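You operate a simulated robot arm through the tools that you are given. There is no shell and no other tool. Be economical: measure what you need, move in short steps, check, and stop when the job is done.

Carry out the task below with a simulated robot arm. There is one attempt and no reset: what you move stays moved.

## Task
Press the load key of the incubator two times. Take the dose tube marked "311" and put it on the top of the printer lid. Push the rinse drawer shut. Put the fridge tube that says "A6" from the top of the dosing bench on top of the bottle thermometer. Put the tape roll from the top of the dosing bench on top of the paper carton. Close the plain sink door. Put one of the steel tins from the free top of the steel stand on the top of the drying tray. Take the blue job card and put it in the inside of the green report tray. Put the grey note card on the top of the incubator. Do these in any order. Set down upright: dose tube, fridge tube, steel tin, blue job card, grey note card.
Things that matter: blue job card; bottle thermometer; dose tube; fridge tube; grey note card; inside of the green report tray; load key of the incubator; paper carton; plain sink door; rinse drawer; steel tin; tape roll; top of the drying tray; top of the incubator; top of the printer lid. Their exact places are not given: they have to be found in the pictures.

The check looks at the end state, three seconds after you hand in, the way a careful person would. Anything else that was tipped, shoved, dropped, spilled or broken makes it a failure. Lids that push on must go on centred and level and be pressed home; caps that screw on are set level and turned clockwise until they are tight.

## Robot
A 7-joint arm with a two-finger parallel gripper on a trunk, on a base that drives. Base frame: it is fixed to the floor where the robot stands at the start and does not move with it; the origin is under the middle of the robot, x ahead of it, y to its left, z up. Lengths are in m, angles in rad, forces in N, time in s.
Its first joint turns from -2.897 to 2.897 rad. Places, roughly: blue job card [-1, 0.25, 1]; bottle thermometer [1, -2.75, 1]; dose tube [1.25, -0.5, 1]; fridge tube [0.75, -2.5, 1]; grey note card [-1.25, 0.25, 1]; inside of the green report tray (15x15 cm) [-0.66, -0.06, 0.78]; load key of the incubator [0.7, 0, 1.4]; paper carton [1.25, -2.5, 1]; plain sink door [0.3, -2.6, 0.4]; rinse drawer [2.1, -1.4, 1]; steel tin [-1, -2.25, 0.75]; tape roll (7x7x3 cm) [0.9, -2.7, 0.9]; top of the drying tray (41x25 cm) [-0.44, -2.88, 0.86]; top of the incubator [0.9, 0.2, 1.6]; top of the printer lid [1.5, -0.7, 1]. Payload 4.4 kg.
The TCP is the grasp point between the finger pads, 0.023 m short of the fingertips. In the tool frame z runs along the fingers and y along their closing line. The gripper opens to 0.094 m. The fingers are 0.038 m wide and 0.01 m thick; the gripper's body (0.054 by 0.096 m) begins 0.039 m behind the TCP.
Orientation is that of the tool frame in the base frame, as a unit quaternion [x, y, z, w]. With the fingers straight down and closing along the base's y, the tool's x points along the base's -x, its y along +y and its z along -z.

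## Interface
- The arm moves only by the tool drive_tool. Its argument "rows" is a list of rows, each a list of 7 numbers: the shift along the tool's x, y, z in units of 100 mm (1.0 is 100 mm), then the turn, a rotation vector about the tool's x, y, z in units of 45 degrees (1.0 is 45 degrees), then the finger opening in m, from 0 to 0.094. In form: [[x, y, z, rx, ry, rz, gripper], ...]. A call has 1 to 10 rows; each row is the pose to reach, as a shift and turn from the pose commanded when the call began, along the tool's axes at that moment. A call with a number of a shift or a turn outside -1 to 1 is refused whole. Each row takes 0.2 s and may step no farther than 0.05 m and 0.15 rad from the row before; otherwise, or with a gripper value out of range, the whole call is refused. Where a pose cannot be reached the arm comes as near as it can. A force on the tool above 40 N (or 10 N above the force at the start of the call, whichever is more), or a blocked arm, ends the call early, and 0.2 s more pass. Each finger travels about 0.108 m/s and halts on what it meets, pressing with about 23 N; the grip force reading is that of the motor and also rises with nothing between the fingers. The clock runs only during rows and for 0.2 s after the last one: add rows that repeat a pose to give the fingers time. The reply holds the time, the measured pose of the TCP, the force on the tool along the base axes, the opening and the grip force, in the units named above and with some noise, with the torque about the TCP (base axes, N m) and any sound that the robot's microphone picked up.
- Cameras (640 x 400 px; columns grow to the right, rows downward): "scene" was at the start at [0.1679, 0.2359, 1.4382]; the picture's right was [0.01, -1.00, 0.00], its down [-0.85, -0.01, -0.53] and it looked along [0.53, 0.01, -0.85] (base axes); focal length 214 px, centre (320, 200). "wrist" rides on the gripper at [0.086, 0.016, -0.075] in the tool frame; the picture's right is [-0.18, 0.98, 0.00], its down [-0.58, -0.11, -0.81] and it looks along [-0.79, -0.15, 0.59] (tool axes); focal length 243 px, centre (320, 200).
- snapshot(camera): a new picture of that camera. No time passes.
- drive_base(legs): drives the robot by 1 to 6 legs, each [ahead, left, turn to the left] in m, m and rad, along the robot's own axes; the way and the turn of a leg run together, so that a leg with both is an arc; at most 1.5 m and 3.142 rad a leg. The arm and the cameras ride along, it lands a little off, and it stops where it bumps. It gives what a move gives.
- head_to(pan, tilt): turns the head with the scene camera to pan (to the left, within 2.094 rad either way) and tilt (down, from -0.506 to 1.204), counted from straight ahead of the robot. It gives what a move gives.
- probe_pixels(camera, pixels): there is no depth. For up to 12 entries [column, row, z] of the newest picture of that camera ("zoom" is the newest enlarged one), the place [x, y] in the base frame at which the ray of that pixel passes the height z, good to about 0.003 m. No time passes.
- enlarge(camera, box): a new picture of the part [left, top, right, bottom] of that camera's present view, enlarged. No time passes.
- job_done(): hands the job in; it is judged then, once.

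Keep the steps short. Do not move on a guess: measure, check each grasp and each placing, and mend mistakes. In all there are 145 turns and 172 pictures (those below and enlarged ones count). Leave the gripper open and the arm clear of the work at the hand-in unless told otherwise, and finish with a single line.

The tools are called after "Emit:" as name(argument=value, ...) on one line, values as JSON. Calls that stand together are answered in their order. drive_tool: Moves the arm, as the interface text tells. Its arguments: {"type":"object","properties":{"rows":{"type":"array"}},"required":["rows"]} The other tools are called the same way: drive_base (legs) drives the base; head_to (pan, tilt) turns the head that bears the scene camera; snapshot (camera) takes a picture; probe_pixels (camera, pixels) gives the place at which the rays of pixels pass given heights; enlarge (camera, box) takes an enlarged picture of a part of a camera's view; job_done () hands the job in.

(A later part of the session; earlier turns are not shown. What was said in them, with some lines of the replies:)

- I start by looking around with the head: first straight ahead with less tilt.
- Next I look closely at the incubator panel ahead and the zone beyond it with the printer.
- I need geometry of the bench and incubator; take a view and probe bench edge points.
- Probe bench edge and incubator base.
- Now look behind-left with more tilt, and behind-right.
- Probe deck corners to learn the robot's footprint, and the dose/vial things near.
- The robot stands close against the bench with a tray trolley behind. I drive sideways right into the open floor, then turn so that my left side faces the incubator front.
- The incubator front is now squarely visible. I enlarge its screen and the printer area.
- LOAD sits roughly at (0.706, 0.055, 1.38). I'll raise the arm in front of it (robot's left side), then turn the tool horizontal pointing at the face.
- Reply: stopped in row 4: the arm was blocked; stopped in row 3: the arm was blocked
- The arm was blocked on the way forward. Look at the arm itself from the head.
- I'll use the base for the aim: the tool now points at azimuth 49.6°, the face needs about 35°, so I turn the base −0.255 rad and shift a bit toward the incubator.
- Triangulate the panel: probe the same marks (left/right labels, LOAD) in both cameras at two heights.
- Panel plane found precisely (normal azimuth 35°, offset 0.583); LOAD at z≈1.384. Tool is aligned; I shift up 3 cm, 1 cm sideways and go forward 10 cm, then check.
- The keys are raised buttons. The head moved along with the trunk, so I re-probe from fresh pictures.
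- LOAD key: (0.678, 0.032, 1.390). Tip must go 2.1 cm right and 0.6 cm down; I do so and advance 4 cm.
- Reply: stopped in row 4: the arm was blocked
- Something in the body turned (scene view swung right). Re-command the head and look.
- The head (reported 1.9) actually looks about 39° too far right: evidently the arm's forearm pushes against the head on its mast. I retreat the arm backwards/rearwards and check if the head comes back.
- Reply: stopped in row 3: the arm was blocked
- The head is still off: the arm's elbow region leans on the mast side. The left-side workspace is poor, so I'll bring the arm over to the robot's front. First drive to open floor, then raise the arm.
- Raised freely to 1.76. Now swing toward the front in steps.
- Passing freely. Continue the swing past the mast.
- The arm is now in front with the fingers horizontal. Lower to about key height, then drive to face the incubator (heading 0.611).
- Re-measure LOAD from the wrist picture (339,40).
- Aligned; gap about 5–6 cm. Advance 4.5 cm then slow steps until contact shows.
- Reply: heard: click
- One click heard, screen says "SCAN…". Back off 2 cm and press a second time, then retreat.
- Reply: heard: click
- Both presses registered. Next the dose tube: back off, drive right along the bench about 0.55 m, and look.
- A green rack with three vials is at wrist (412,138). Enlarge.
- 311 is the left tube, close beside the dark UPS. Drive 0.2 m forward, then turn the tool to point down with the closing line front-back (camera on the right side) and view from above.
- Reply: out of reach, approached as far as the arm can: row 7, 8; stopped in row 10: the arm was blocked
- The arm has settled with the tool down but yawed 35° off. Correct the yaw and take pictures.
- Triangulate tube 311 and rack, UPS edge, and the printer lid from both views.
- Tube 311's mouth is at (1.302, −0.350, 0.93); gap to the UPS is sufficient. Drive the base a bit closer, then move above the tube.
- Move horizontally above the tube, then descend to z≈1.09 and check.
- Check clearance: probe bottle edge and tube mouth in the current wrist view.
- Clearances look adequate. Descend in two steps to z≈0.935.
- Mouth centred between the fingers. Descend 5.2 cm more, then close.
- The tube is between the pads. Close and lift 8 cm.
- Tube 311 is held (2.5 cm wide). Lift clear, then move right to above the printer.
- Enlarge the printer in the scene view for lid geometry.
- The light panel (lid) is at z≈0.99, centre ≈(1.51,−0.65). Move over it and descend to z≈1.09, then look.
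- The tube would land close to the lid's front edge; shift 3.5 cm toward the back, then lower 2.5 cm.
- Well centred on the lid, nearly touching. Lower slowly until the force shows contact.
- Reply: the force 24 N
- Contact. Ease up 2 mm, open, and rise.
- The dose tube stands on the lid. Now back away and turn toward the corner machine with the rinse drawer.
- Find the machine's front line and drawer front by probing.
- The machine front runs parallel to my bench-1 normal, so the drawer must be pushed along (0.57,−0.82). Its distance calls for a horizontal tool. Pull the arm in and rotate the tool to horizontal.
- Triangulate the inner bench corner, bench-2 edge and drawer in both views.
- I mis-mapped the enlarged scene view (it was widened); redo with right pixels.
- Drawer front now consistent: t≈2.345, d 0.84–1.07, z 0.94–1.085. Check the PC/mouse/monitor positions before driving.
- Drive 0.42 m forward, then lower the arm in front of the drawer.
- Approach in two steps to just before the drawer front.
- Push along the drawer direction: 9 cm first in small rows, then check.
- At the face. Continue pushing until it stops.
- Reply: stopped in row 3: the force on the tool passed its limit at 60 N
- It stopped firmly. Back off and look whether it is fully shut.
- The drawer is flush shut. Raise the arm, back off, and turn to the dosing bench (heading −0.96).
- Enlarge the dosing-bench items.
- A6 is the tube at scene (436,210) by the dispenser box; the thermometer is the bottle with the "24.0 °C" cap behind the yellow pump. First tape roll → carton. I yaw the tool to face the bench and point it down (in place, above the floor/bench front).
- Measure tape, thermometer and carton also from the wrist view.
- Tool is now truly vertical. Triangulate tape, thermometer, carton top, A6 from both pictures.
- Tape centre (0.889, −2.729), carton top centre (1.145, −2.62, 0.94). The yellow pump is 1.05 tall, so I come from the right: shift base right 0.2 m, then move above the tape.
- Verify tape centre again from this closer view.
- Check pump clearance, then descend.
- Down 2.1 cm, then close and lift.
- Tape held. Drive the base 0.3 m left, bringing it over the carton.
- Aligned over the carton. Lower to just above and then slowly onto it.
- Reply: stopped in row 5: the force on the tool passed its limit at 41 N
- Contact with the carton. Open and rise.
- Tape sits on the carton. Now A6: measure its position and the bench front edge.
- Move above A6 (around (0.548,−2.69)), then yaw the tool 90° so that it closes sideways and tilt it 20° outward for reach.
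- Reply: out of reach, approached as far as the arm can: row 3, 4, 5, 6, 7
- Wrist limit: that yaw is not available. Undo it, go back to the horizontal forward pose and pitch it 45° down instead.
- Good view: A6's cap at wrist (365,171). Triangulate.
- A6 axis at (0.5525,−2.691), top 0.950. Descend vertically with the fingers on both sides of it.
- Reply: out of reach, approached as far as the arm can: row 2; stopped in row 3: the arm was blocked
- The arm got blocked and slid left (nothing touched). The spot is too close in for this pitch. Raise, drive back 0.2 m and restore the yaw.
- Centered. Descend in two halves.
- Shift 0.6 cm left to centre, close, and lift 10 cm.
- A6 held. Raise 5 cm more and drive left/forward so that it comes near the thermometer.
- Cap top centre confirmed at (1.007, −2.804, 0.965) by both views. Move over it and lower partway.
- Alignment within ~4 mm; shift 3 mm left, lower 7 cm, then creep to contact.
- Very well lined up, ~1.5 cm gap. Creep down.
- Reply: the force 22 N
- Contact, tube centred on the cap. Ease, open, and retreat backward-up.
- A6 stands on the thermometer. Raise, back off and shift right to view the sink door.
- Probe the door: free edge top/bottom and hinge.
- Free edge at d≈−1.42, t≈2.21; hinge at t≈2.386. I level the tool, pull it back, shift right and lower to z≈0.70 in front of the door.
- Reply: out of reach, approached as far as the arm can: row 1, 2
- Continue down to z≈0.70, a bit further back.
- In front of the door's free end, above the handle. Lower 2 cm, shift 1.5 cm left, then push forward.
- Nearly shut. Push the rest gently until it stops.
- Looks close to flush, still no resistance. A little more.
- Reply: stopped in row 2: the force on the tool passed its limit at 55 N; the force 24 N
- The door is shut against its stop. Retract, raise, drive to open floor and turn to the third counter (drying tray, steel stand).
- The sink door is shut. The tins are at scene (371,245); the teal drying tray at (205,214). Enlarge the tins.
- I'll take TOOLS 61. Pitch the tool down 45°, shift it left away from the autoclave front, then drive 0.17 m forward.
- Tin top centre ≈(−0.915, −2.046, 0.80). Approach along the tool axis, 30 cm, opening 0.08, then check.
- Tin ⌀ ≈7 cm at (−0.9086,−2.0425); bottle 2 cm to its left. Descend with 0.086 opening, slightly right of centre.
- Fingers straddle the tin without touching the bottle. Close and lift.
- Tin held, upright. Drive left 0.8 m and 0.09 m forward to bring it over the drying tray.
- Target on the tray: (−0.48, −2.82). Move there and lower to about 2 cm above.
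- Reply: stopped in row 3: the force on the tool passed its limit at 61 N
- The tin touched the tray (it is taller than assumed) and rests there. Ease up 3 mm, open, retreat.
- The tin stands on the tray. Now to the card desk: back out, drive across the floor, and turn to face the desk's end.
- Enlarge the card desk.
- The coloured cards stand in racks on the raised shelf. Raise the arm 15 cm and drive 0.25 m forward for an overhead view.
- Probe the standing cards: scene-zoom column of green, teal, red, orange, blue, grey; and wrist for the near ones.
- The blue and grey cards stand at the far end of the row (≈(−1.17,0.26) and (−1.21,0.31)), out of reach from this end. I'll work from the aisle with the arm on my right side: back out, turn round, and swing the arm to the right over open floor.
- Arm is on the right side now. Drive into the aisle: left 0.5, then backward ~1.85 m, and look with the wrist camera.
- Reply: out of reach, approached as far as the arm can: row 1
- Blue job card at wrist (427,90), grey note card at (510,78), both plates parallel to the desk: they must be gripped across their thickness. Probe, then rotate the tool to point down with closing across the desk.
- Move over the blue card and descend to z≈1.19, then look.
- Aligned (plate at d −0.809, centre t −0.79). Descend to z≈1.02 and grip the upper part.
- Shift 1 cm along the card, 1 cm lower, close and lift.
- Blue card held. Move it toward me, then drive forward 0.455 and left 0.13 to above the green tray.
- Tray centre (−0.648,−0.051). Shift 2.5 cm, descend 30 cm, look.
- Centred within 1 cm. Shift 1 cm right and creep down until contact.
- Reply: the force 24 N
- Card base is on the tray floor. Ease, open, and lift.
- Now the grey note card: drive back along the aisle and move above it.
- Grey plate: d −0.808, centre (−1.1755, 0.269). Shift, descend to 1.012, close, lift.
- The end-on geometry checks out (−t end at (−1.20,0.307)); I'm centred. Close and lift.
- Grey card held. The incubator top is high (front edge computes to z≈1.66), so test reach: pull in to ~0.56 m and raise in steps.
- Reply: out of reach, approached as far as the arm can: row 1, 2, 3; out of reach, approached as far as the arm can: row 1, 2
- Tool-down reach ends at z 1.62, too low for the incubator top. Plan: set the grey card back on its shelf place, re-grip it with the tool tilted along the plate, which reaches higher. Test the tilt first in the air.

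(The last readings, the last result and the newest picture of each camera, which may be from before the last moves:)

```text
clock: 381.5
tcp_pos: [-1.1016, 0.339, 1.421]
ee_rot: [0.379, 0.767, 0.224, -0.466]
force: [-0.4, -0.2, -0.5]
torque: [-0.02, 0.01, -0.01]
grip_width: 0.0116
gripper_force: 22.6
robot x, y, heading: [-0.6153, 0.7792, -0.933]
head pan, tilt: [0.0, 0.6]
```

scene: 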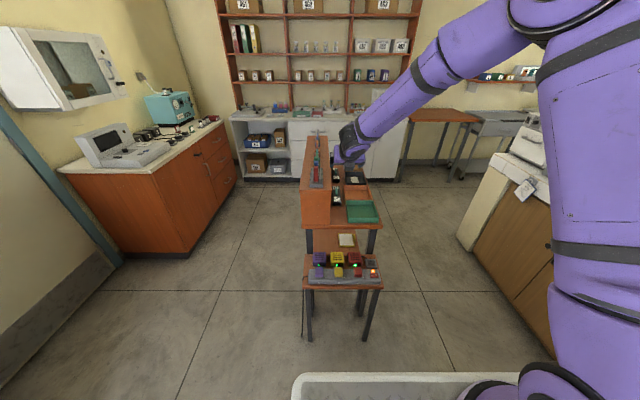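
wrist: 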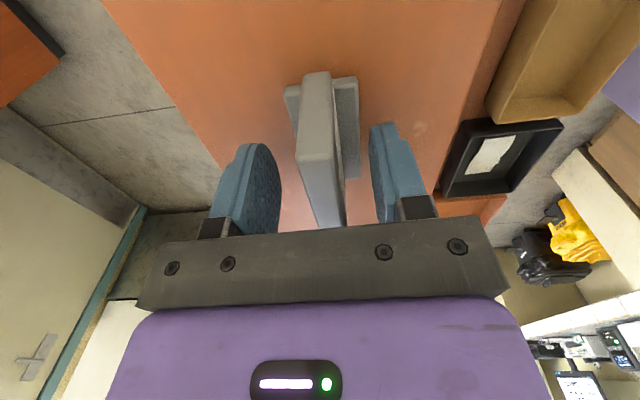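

63° tilt is fine. Test the high reach in that tilt.

Emit:
drive_tool(rows=[[0.3, 0, -0.15, 0, 0, 0, 0], [0.6, 0, -0.3, 0, 0, 0, 0], [0.891, 0, -0.454, 0, 0, 0, 0]])

Emit:
drive_tool(rows=[[0.3, 0, -0.15, 0, 0, 0, 0], [0.6, 0, -0.3, 0, 0, 0, 0], [0.891, 0, -0.454, 0, 0, 0, 0]])

Emit:
drive_tool(rows=[[0.3, 0, -0.15, 0, 0, 0, 0], [0.6, 0, -0.3, 0, 0, 0, 0], [0.891, 0, -0.454, 0, 0, 0, 0]])

Emit:
drive_tool(rows=[[0.2, 0, -0.1, 0, 0, 0, 0], [0.4, 0, -0.2, 0, 0, 0, 0]])

```text
clock: 382.3
tcp_pos: [-1.1031, 0.3414, 1.5207]
ee_rot: [0.379, 0.768, 0.224, -0.466]
force: [-0.2, 0.5, -0.7]
torque: [-0.02, -0.02, 0.0]
grip_width: 0.0113
gripper_force: 22.5
robot x, y, heading: [-0.6096, 0.7814, -0.938]
head pan, tilt: [0.0, 0.6]
```

```text
clock: 383.1
tcp_pos: [-1.1038, 0.3448, 1.6214]
ee_rot: [0.379, 0.768, 0.224, -0.466]
force: [-1.1, 0.3, -0.6]
torque: [0.01, -0.01, -0.02]
grip_width: 0.0113
gripper_force: 22.8
robot x, y, heading: [-0.6091, 0.7781, -0.932]
head pan, tilt: [0.0, 0.6]
```

```text
clock: 383.9
tcp_pos: [-1.1016, 0.3464, 1.7194]
ee_rot: [0.379, 0.768, 0.224, -0.465]
force: [0.1, 0.4, 0.1]
torque: [-0.02, -0.01, -0.03]
grip_width: 0.0112
gripper_force: 22.7
robot x, y, heading: [-0.6135, 0.7792, -0.927]
head pan, tilt: [0.0, 0.6]
```

```text
clock: 384.5
tcp_pos: [-1.0874, 0.3455, 1.7441]
ee_rot: [0.379, 0.767, 0.224, -0.466]
force: [-0.4, 0.1, -0.8]
torque: [-0.05, -0.01, 0.0]
grip_width: 0.0113
gripper_force: 23.4
out of reach, approached as far as the arm can: row 1, 2
robot x, y, heading: [-0.6117, 0.7789, -0.929]
head pan, tilt: [0.0, 0.6]
```

High reach works (z 1.74 at r≈0.65). Come back down and untilt to return the card to its place.

Emit:
drive_tool(rows=[[-0.3, 0, 0.15, 0, 0, 0, 0], [-0.6, 0, 0.3, 0, 0, 0, 0], [-0.891, 0, 0.454, 0, 0, 0, 0]])

Emit:
drive_tool(rows=[[-0.3, 0, 0.15, 0, 0, 0, 0], [-0.6, 0, 0.3, 0, 0, 0, 0], [-0.891, 0, 0.454, 0, 0, 0, 0]])

Emit:
drive_tool(rows=[[-0.3, 0, 0.15, 0, 0, 0, 0], [-0.6, 0, 0.3, 0, 0, 0, 0], [-0.891, 0, 0.454, 0, 0, 0, 0]])

Emit:
drive_tool(rows=[[0, 0, 0, 0, -0.15, 0, 0], [0, 0, 0, 0, -0.3, 0, 0], [0, 0, 0, 0, -0.45, 0, 0], [0, 0, 0, 0, -0.6, 0, 0], [0, 0, 0, 0, -0.75, 0, 0], [0, 0, 0, 0, -0.9, 0, 0], [0, 0, 0, 0, -1, 0, 0]])

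Emit:
drive_tool(rows=[[0, 0, 0, 0, -0.15, 0, 0], [0, 0, 0, 0, -0.3, 0, 0], [0, 0, 0, 0, -0.4, 0, 0]])

```text
clock: 385.3
tcp_pos: [-1.0863, 0.3425, 1.6436]
ee_rot: [0.379, 0.767, 0.224, -0.466]
force: [0.5, -0.2, 0.1]
torque: [0.03, 0.02, -0.01]
grip_width: 0.0116
gripper_force: 23.2
robot x, y, heading: [-0.6106, 0.7808, -0.933]
head pan, tilt: [0.0, 0.6]
```

```text
clock: 386.1
tcp_pos: [-1.0865, 0.341, 1.5424]
ee_rot: [0.379, 0.768, 0.224, -0.466]
force: [0.1, 0.5, -0.9]
torque: [0.0, 0.01, 0.02]
grip_width: 0.0114
gripper_force: 22.7
robot x, y, heading: [-0.6117, 0.7788, -0.929]
head pan, tilt: [0.0, 0.6]
```

```text
clock: 386.9
tcp_pos: [-1.0841, 0.3384, 1.4433]
ee_rot: [0.379, 0.767, 0.224, -0.466]
force: [0.1, 0.6, 0.3]
torque: [0.0, -0.03, 0.05]
grip_width: 0.0112
gripper_force: 22.9
robot x, y, heading: [-0.6125, 0.7781, -0.932]
head pan, tilt: [0.0, 0.6]
```

```text
clock: 388.5
tcp_pos: [-1.0859, 0.3405, 1.4431]
ee_rot: [0.436, 0.888, 0.061, -0.136]
force: [-0.4, 0.0, 0.7]
torque: [0.02, 0.0, 0.01]
grip_width: 0.0116
gripper_force: 22.9
robot x, y, heading: [-0.6106, 0.778, -0.933]
head pan, tilt: [0.0, 0.6]
```

```text
clock: 389.3
tcp_pos: [-1.0867, 0.3406, 1.444]
ee_rot: [0.44, 0.898, -0.007, 0.004]
force: [-0.1, -1.0, 0.2]
torque: [0.04, -0.02, -0.03]
grip_width: 0.0116
gripper_force: 23.2
robot x, y, heading: [-0.6092, 0.7805, -0.937]
head pan, tilt: [0.0, 0.6]
```

Set it back at its old place.

Emit:
drive_tool(rows=[[0, -0.2, 0.33, 0, 0, 0, 0], [0, -0.4, 0.67, 0, 0, 0, 0], [0.005, -0.6, 1, 0, 0, 0, 0]])

Emit:
drive_tool(rows=[[0, -0.2, 0.33, 0, 0, 0, 0], [0, -0.4, 0.67, 0, 0, 0, 0], [0.005, -0.57, 1, 0, 0, 0, 0]])

Emit:
drive_tool(rows=[[0, 0, 0.33, 0, 0, 0, 0], [0, 0, 0.67, 0, 0, 0, 0], [0, 0, 1, 0, 0, 0, 0]])

Emit:
drive_tool(rows=[[0, 0, 0.33, 0, 0, 0, 0], [0, 0, 0.67, 0, 0, 0, 0], [0, 0, 1, 0, 0, 0, 0]])

Emit:
drive_tool(rows=[[0, 0, 0.1, 0, 0, 0, 0], [0, 0, 0.2, 0, 0, 0, 0], [0, 0, 0.26, 0, 0, 0, 0], [0, 0, 0.3, 0, 0, 0, 0], [0, 0, 0.33, 0, 0, 0, 0]])

```text
clock: 390.1
tcp_pos: [-1.1334, 0.3003, 1.3442]
ee_rot: [0.44, 0.898, -0.008, 0.003]
force: [0.6, -0.4, 0.4]
torque: [0.03, 0.05, 0.01]
grip_width: 0.0112
gripper_force: 23.2
robot x, y, heading: [-0.6097, 0.7785, -0.934]
head pan, tilt: [0.0, 0.6]
```

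```text
clock: 390.9
tcp_pos: [-1.1762, 0.2637, 1.2443]
ee_rot: [0.44, 0.898, -0.008, 0.003]
force: [0.1, 0.2, 0.0]
torque: [-0.05, 0.04, 0.01]
grip_width: 0.0114
gripper_force: 23.1
robot x, y, heading: [-0.6052, 0.7774, -0.927]
head pan, tilt: [0.0, 0.6]
```

```text
clock: 391.7
tcp_pos: [-1.179, 0.2648, 1.1451]
ee_rot: [0.44, 0.898, -0.008, 0.003]
force: [0.6, 0.7, 0.0]
torque: [-0.02, 0.02, -0.01]
grip_width: 0.0114
gripper_force: 23.1
robot x, y, heading: [-0.6101, 0.7797, -0.934]
head pan, tilt: [0.0, 0.6]
```

```text
clock: 392.5
tcp_pos: [-1.1801, 0.2618, 1.0431]
ee_rot: [0.44, 0.898, -0.008, 0.003]
force: [0.3, 0.3, -1.1]
torque: [-0.01, 0.05, -0.01]
grip_width: 0.0115
gripper_force: 22.8
robot x, y, heading: [-0.6088, 0.7788, -0.928]
head pan, tilt: [0.0, 0.6]
```

```text
clock: 393.7
tcp_pos: [-1.1785, 0.2624, 1.0112]
ee_rot: [0.439, 0.898, -0.008, 0.002]
force: [0.6, -0.4, 2.3]
torque: [0.09, 0.04, -0.06]
grip_width: 0.0117
gripper_force: 22.5
robot x, y, heading: [-0.6114, 0.7801, -0.932]
head pan, tilt: [0.0, 0.6]
```

Card is back on the shelf. Open to 3 cm, tilt the tool 56° about the plate normal, and re-close.

Emit:
drive_tool(rows=[[0, 0, 0, 0, 0, 0, 0.015], [0, 0, 0, 0, 0, 0, 0.032], [0, 0, -0.03, 0, 0.15, 0, 0.032], [0, 0, -0.06, 0, 0.3, 0, 0.032], [0, 0, -0.06, 0, 0.45, 0, 0.032], [0, 0, -0.06, 0, 0.6, 0, 0.032], [0, 0, -0.06, 0, 0.75, 0, 0.032], [0, 0, -0.06, 0, 0.9, 0, 0.032], [0, 0, -0.06, 0, 1, 0, 0.032]])

Emit:
drive_tool(rows=[[0, 0, 0, 0, 0.13, 0, 0.032], [0, 0, 0, 0, 0.25, 0, 0.032]])

Emit:
snapshot(camera="wrist")

```text
clock: 395.7
tcp_pos: [-1.1795, 0.2608, 1.0191]
ee_rot: [0.409, 0.83, 0.161, -0.342]
force: [2.2, -4.6, 13.8]
torque: [-0.27, -0.36, -0.1]
grip_width: 0.0322
gripper_force: 0.0
robot x, y, heading: [-0.6074, 0.7754, -0.93]
head pan, tilt: [0.0, 0.6]
```

```text
clock: 396.3
tcp_pos: [-1.1791, 0.2616, 1.0172]
ee_rot: [0.392, 0.793, 0.203, -0.42]
force: [0.3, -0.6, 3.5]
torque: [0.08, -0.06, -0.01]
grip_width: 0.0317
gripper_force: 0.5
robot x, y, heading: [-0.6079, 0.7767, -0.934]
head pan, tilt: [0.0, 0.6]
```

```text
9 pictures are left
```

wrist: 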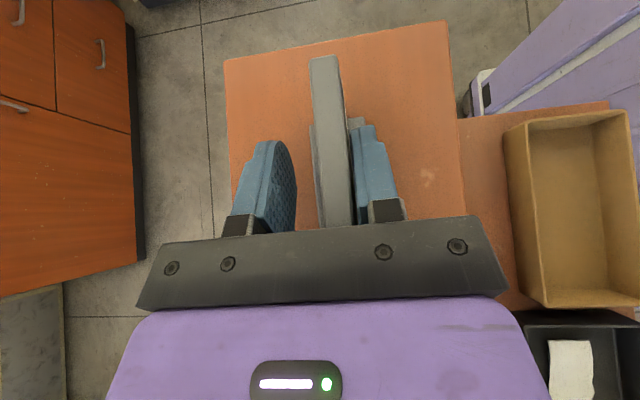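

The card stands between the pads, slightly right. Raise 6 mm, shift 5 mm, close and lift.

Emit:
drive_tool(rows=[[0.05, 0.05, -0.034, 0, 0, 0, 0.032], [0.05, 0.05, -0.034, 0, 0, 0, 0.02], [0.05, 0.05, -0.034, 0, 0, 0, 0.005], [0.05, 0.05, -0.034, 0, 0, 0, 0], [0.05, 0.05, -0.034, 0, 0, 0, 0]])

Emit:
drive_tool(rows=[[0.2, 0, -0.13, 0, 0, 0, 0], [0.4, 0, -0.27, 0, 0, 0, 0], [0.6, 0, -0.4, 0, 0, 0, 0], [0.829, 0, -0.559, 0, 0, 0, 0]])

Emit:
snapshot(camera="wrist")

```text
clock: 397.5
tcp_pos: [-1.1757, 0.2653, 1.0239]
ee_rot: [0.391, 0.794, 0.2, -0.42]
force: [0.0, -0.6, 0.5]
torque: [-0.01, -0.03, -0.03]
grip_width: 0.0114
gripper_force: 23.5
robot x, y, heading: [-0.6132, 0.7799, -0.93]
head pan, tilt: [0.0, 0.6]
```

```text
clock: 398.5
tcp_pos: [-1.1773, 0.2691, 1.1232]
ee_rot: [0.392, 0.794, 0.201, -0.419]
force: [-1.1, -0.9, 0.0]
torque: [0.01, 0.0, 0.0]
grip_width: 0.0111
gripper_force: 23.0
robot x, y, heading: [-0.6085, 0.7815, -0.934]
head pan, tilt: [0.0, 0.6]
```

```text
8 pictures are left
```

wrist: 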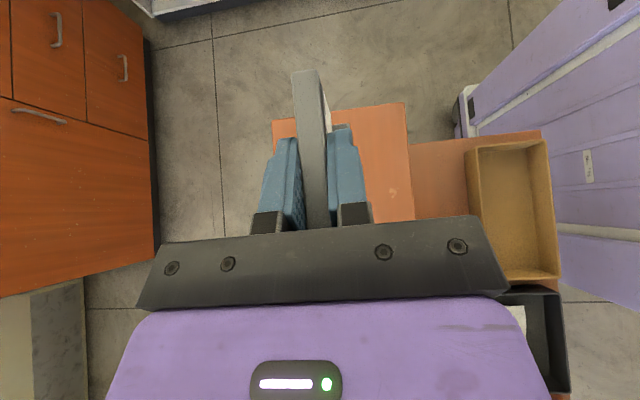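

Grey card firmly held upright with the tilted tool. Raise, drive out of the aisle, and turn around so that my right side faces the incubator.

Emit:
drive_tool(rows=[[0.28, 0, -0.19, 0, 0, 0, 0], [0.55, 0, -0.37, 0, 0, 0, 0], [0.829, 0, -0.559, 0, 0, 0, 0]])

Emit:
drive_tool(rows=[[0.28, 0, -0.19, 0, 0, 0, 0], [0.55, 0, -0.37, 0, 0, 0, 0], [0.829, 0, -0.559, 0, 0, 0, 0]])

Emit:
drive_base(legs=[[0.85, 0, 0], [0.85, 0, 0], [0, -0.27, 0], [0, 0, 1.55], [0, 0, 1.56]])

```text
clock: 399.3
tcp_pos: [-1.1758, 0.2696, 1.225]
ee_rot: [0.391, 0.794, 0.201, -0.42]
force: [-0.7, 0.6, -1.8]
torque: [-0.01, -0.01, -0.01]
grip_width: 0.0115
gripper_force: 23.2
robot x, y, heading: [-0.609, 0.7781, -0.935]
head pan, tilt: [0.0, 0.6]
```

```text
clock: 400.1
tcp_pos: [-1.1765, 0.2705, 1.3234]
ee_rot: [0.392, 0.794, 0.201, -0.419]
force: [-0.5, -0.2, -1.4]
torque: [-0.02, 0.0, -0.02]
grip_width: 0.0112
gripper_force: 23.2
robot x, y, heading: [-0.6122, 0.7798, -0.931]
head pan, tilt: [0.0, 0.6]
```

```text
clock: 417.8
tcp_pos: [0.7741, -0.2601, 1.3248]
ee_rot: [0.786, -0.407, 0.415, 0.209]
force: [-0.7, 1.3, -0.7]
torque: [0.01, 0.0, -0.01]
grip_width: 0.0114
gripper_force: 22.8
robot x, y, heading: [0.1896, -0.7482, 2.168]
head pan, tilt: [0.0, 0.6]
```

Now raise to z≈1.75 while pulling inward.

Emit:
drive_tool(rows=[[0.28, 0.12, -0.19, 0, 0, 0, 0], [0.55, 0.24, -0.37, 0, 0, 0, 0], [0.829, 0.35, -0.559, 0, 0, 0, 0]])

Emit:
drive_tool(rows=[[0.28, 0.12, -0.19, 0, 0, 0, 0], [0.55, 0.24, -0.37, 0, 0, 0, 0], [0.829, 0.35, -0.559, 0, 0, 0, 0]])

Emit:
drive_tool(rows=[[0.28, 0.12, -0.19, 0, 0, 0, 0], [0.55, 0.24, -0.37, 0, 0, 0, 0], [0.829, 0.35, -0.559, 0, 0, 0, 0]])

Emit:
drive_tool(rows=[[0.28, 0.12, -0.19, 0, 0, 0, 0], [0.55, 0.24, -0.37, 0, 0, 0, 0], [0.829, 0.35, -0.559, 0, 0, 0, 0]])

Emit:
drive_tool(rows=[[0.12, 0, -0.08, 0, 0, 0, 0], [0.25, 0, -0.17, 0, 0, 0, 0]])

Emit:
head_to(pan=-1.2, tilt=0.1)

Emit:
snapshot(camera="scene")

```text
clock: 418.6
tcp_pos: [0.7449, -0.28, 1.4239]
ee_rot: [0.787, -0.405, 0.417, 0.209]
force: [0.2, 0.0, -1.0]
torque: [0.02, 0.03, -0.04]
grip_width: 0.0115
gripper_force: 23.4
robot x, y, heading: [0.1905, -0.7458, 2.173]
head pan, tilt: [0.0, 0.6]
```

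```text
clock: 419.4
tcp_pos: [0.7185, -0.3031, 1.5248]
ee_rot: [0.786, -0.407, 0.416, 0.209]
force: [-0.2, -0.5, -0.2]
torque: [-0.03, 0.01, -0.03]
grip_width: 0.0113
gripper_force: 22.4
robot x, y, heading: [0.1901, -0.7462, 2.174]
head pan, tilt: [0.0, 0.6]
```

```text
clock: 420.2
tcp_pos: [0.6883, -0.3238, 1.6268]
ee_rot: [0.786, -0.407, 0.416, 0.21]
force: [-0.2, -0.8, -1.1]
torque: [0.03, 0.02, -0.01]
grip_width: 0.0116
gripper_force: 23.0
robot x, y, heading: [0.1905, -0.7463, 2.175]
head pan, tilt: [0.0, 0.6]
```

```text
clock: 421.0
tcp_pos: [0.6602, -0.3469, 1.7245]
ee_rot: [0.787, -0.406, 0.416, 0.209]
force: [0.0, 0.0, -0.2]
torque: [-0.01, 0.0, -0.03]
grip_width: 0.0114
gripper_force: 23.2
robot x, y, heading: [0.1884, -0.7501, 2.175]
head pan, tilt: [0.0, 0.6]
```

```text
clock: 421.6
tcp_pos: [0.6589, -0.3471, 1.7472]
ee_rot: [0.786, -0.406, 0.416, 0.21]
force: [0.1, -0.6, -0.4]
torque: [0.0, -0.01, -0.02]
grip_width: 0.0113
gripper_force: 23.1
out of reach, approached as far as the arm can: row 2
robot x, y, heading: [0.1892, -0.7486, 2.173]
head pan, tilt: [0.0, 0.6]
```

```text
clock: 423.0
tcp_pos: [0.6587, -0.3464, 1.7462]
ee_rot: [0.786, -0.406, 0.417, 0.209]
force: [0.4, 0.5, -0.7]
torque: [0.02, 0.0, -0.01]
grip_width: 0.0115
gripper_force: 23.1
robot x, y, heading: [0.1909, -0.7472, 2.168]
head pan, tilt: [-1.201, 0.099]
```

```text
7 pictures are left
```

scene: 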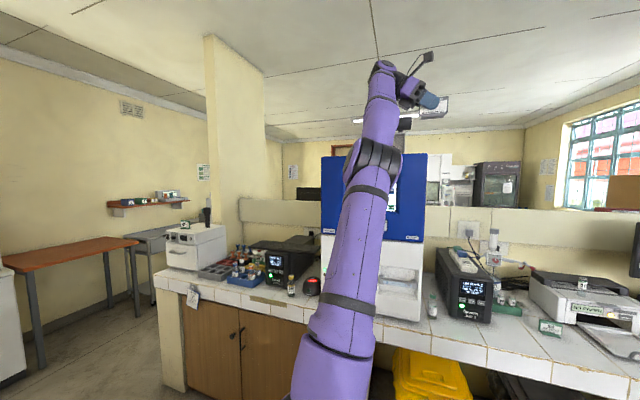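

The card is at z 1.747 (bottom ≈1.70) in front of the incubator. Drive forward 0.29 m, then right 0.39 m to bring it over the top.

Emit:
drive_base(legs=[[0.29, 0, 0], [0, -0.2, 0]])

Emit:
snapshot(camera="wrist")

```text
clock: 426.2
tcp_pos: [0.6653, 0.0067, 1.7457]
ee_rot: [0.785, -0.408, 0.415, 0.21]
force: [-0.4, 0.2, -0.7]
torque: [0.01, 0.0, 0.01]
grip_width: 0.0116
gripper_force: 23.0
robot x, y, heading: [0.1928, -0.3922, 2.161]
head pan, tilt: [-1.201, 0.099]
```

```text
6 pictures are left
5 turns are left
```

wrist: 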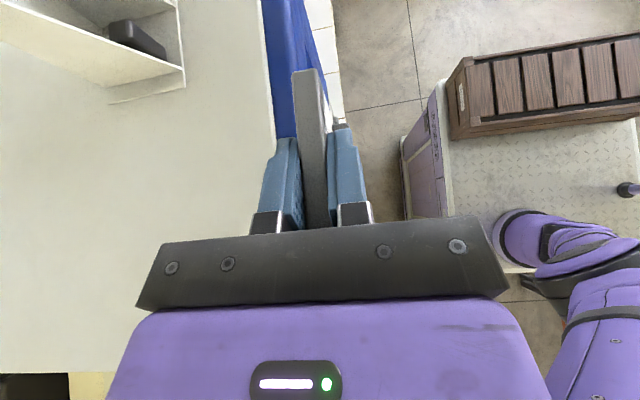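

Few turns remain. Drive right 0.185 m over the top and creep down until contact.

Emit:
drive_base(legs=[[0, -0.185, 0]])

Emit:
drive_tool(rows=[[-0.1, 0, 0.067, 0, 0, 0, 0], [-0.2, 0, 0.135, 0, 0, 0, 0], [-0.25, 0, 0.169, 0, 0, 0, 0], [-0.3, 0, 0.202, 0, 0, 0, 0], [-0.35, 0, 0.236, 0, 0, 0, 0], [-0.4, 0, 0.27, 0, 0, 0, 0], [-0.44, 0, 0.297, 0, 0, 0, 0], [-0.48, 0, 0.324, 0, 0, 0, 0], [-0.52, 0, 0.351, 0, 0, 0, 0], [-0.56, 0, 0.378, 0, 0, 0, 0]])

Emit:
snapshot(camera="wrist")

Emit:
enlarge(camera="scene", box=[240, 20, 560, 220])

```text
clock: 427.7
tcp_pos: [0.8154, 0.1095, 1.7468]
ee_rot: [0.785, -0.408, 0.416, 0.21]
force: [-0.3, 0.3, -0.3]
torque: [0.03, -0.01, 0.02]
grip_width: 0.0115
gripper_force: 22.9
robot x, y, heading: [0.3476, -0.2894, 2.166]
head pan, tilt: [-1.201, 0.099]
```

```text
clock: 429.9
tcp_pos: [0.8167, 0.1102, 1.6777]
ee_rot: [0.785, -0.408, 0.416, 0.21]
force: [0.1, -0.1, 0.1]
torque: [0.01, 0.02, -0.01]
grip_width: 0.0117
gripper_force: 23.0
robot x, y, heading: [0.3413, -0.2895, 2.167]
head pan, tilt: [-1.201, 0.099]
```

```text
5 pictures are left
```

wrist: 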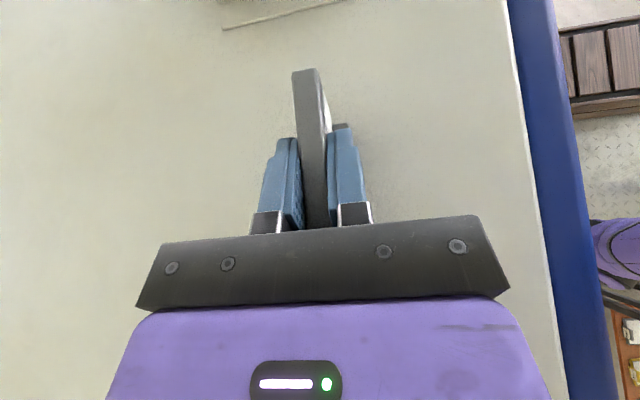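

```text
2.00 times, centred on (400, 120) of scene
4 turns are left
```

zoom: 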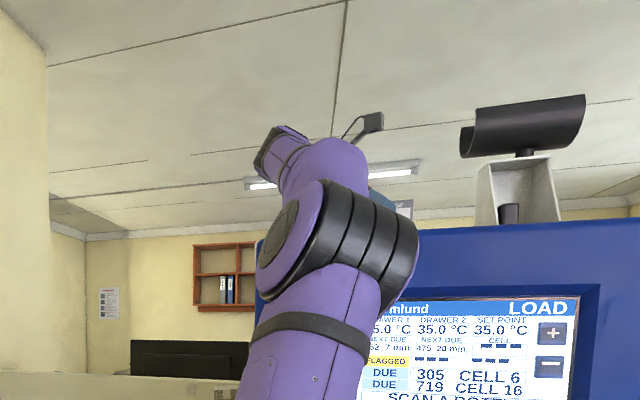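

No contact yet at TCP 1.678. Keep creeping down, up to 9 cm more.

Emit:
drive_tool(rows=[[-0.08, 0, 0.054, 0, 0, 0, 0], [-0.16, 0, 0.108, 0, 0, 0, 0], [-0.24, 0, 0.162, 0, 0, 0, 0], [-0.31, 0, 0.209, 0, 0, 0, 0], [-0.38, 0, 0.256, 0, 0, 0, 0], [-0.45, 0, 0.303, 0, 0, 0, 0], [-0.52, 0, 0.351, 0, 0, 0, 0], [-0.59, 0, 0.398, 0, 0, 0, 0], [-0.66, 0, 0.445, 0, 0, 0, 0], [-0.73, 0, 0.492, 0, 0, 0, 0]])

Emit:
snapshot(camera="wrist")

```text
clock: 430.6
tcp_pos: [0.8152, 0.1114, 1.6604]
ee_rot: [0.783, -0.41, 0.419, 0.208]
force: [0.1, -0.9, 9.2]
torque: [-0.06, 0.17, 0.02]
grip_width: 0.0115
gripper_force: 23.4
robot x, y, heading: [0.3514, -0.291, 2.167]
head pan, tilt: [-1.201, 0.099]
stopped in row 3: the force on the tool passed its limit at 58 N (the readings are from after the stop); the commanded pose is now the measured one
```

```text
3 pictures are left
3 turns are left
```

wrist: 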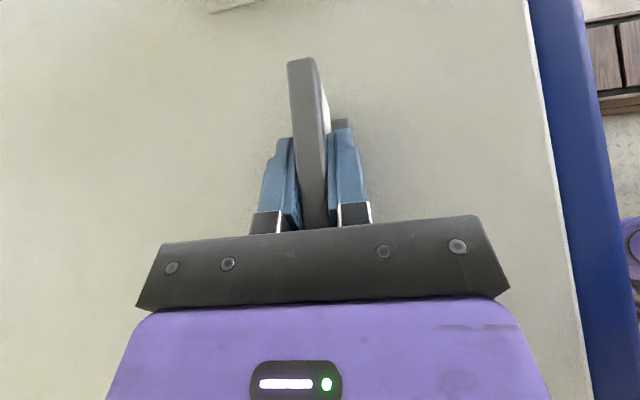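

Contact on the incubator top. Ease, open, rise straight up, look, and drive away to the left.

Emit:
drive_tool(rows=[[0.008, 0, -0.005, 0, 0, 0, 0], [0.008, 0, -0.005, 0, 0, 0, 0.015], [0.008, 0, -0.005, 0, 0, 0, 0.03], [0.008, 0, -0.005, 0, 0, 0, 0.036], [0.008, 0, -0.005, 0, 0, 0, 0.036]])

Emit:
drive_tool(rows=[[0.1, 0, -0.067, 0, 0, 0, 0.036], [0.25, 0, -0.169, 0, 0, 0, 0.036], [0.4, 0, -0.27, 0, 0, 0, 0.036], [0.55, 0, -0.371, 0, 0, 0, 0.036], [0.68, 0, -0.459, 0, 0, 0, 0.036]])

Emit:
snapshot(camera="wrist")

```text
clock: 431.8
tcp_pos: [0.8155, 0.1112, 1.6626]
ee_rot: [0.783, -0.41, 0.419, 0.208]
force: [0.5, -0.3, 2.3]
torque: [-0.01, 0.04, 0.0]
grip_width: 0.0359
gripper_force: 0.0
robot x, y, heading: [0.3438, -0.2869, 2.167]
head pan, tilt: [-1.201, 0.099]
```

```text
clock: 433.0
tcp_pos: [0.8153, 0.1092, 1.7428]
ee_rot: [0.783, -0.41, 0.419, 0.208]
force: [0.3, -0.7, -0.1]
torque: [0.02, 0.0, 0.0]
grip_width: 0.0362
gripper_force: 0.1
robot x, y, heading: [0.3431, -0.2914, 2.162]
head pan, tilt: [-1.201, 0.099]
```

```text
2 pictures are left
2 turns are left
```

wrist: 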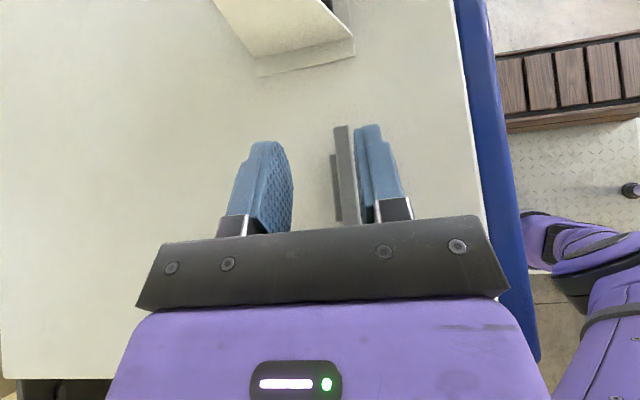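

The grey card stands upright on the incubator top. Slide the hand away along the plate (base forward 0.22 m), then left, and open the gripper.

Emit:
drive_base(legs=[[0.22, 0, 0], [0, 0.2, 0]])

Emit:
drive_tool(rows=[[0, 0, 0, 0, 0, 0, 0.06], [0, 0, 0, 0, 0, 0, 0.08]])

Emit:
snapshot(camera="wrist")

```text
clock: 435.9
tcp_pos: [0.5236, 0.1831, 1.7435]
ee_rot: [0.784, -0.409, 0.419, 0.207]
force: [-0.4, 0.0, 0.3]
torque: [-0.03, 0.01, 0.02]
grip_width: 0.0363
gripper_force: 0.1
robot x, y, heading: [0.0545, -0.2123, 2.173]
head pan, tilt: [-1.201, 0.099]
```

```text
clock: 436.5
tcp_pos: [0.5226, 0.183, 1.7442]
ee_rot: [0.784, -0.409, 0.419, 0.207]
force: [1.3, 0.3, 0.2]
torque: [-0.03, 0.0, -0.01]
grip_width: 0.0803
gripper_force: 0.0
robot x, y, heading: [0.058, -0.2167, 2.168]
head pan, tilt: [-1.201, 0.099]
```

```text
1 pictures are left
1 turns are left
```

wrist: 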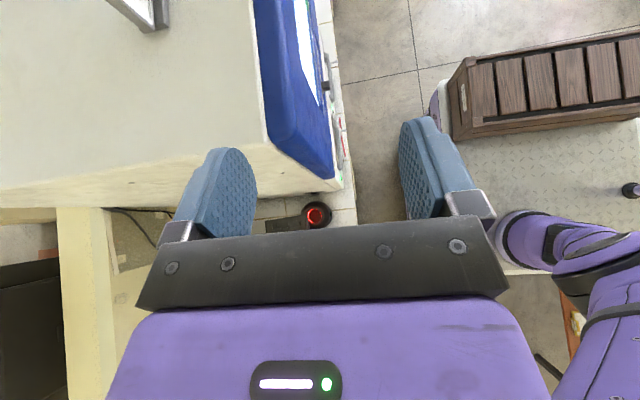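

The arm is clear of the work and the gripper is open, so I hand in.

Emit:
job_done()

```text
The job is handed in.
```

All nine parts are done and handed in, but two final placings were not fully confirmed by picture: I saw only the edge of the blue job card in the green tray after letting go, and my last view did not include the grey note card on the incubator.
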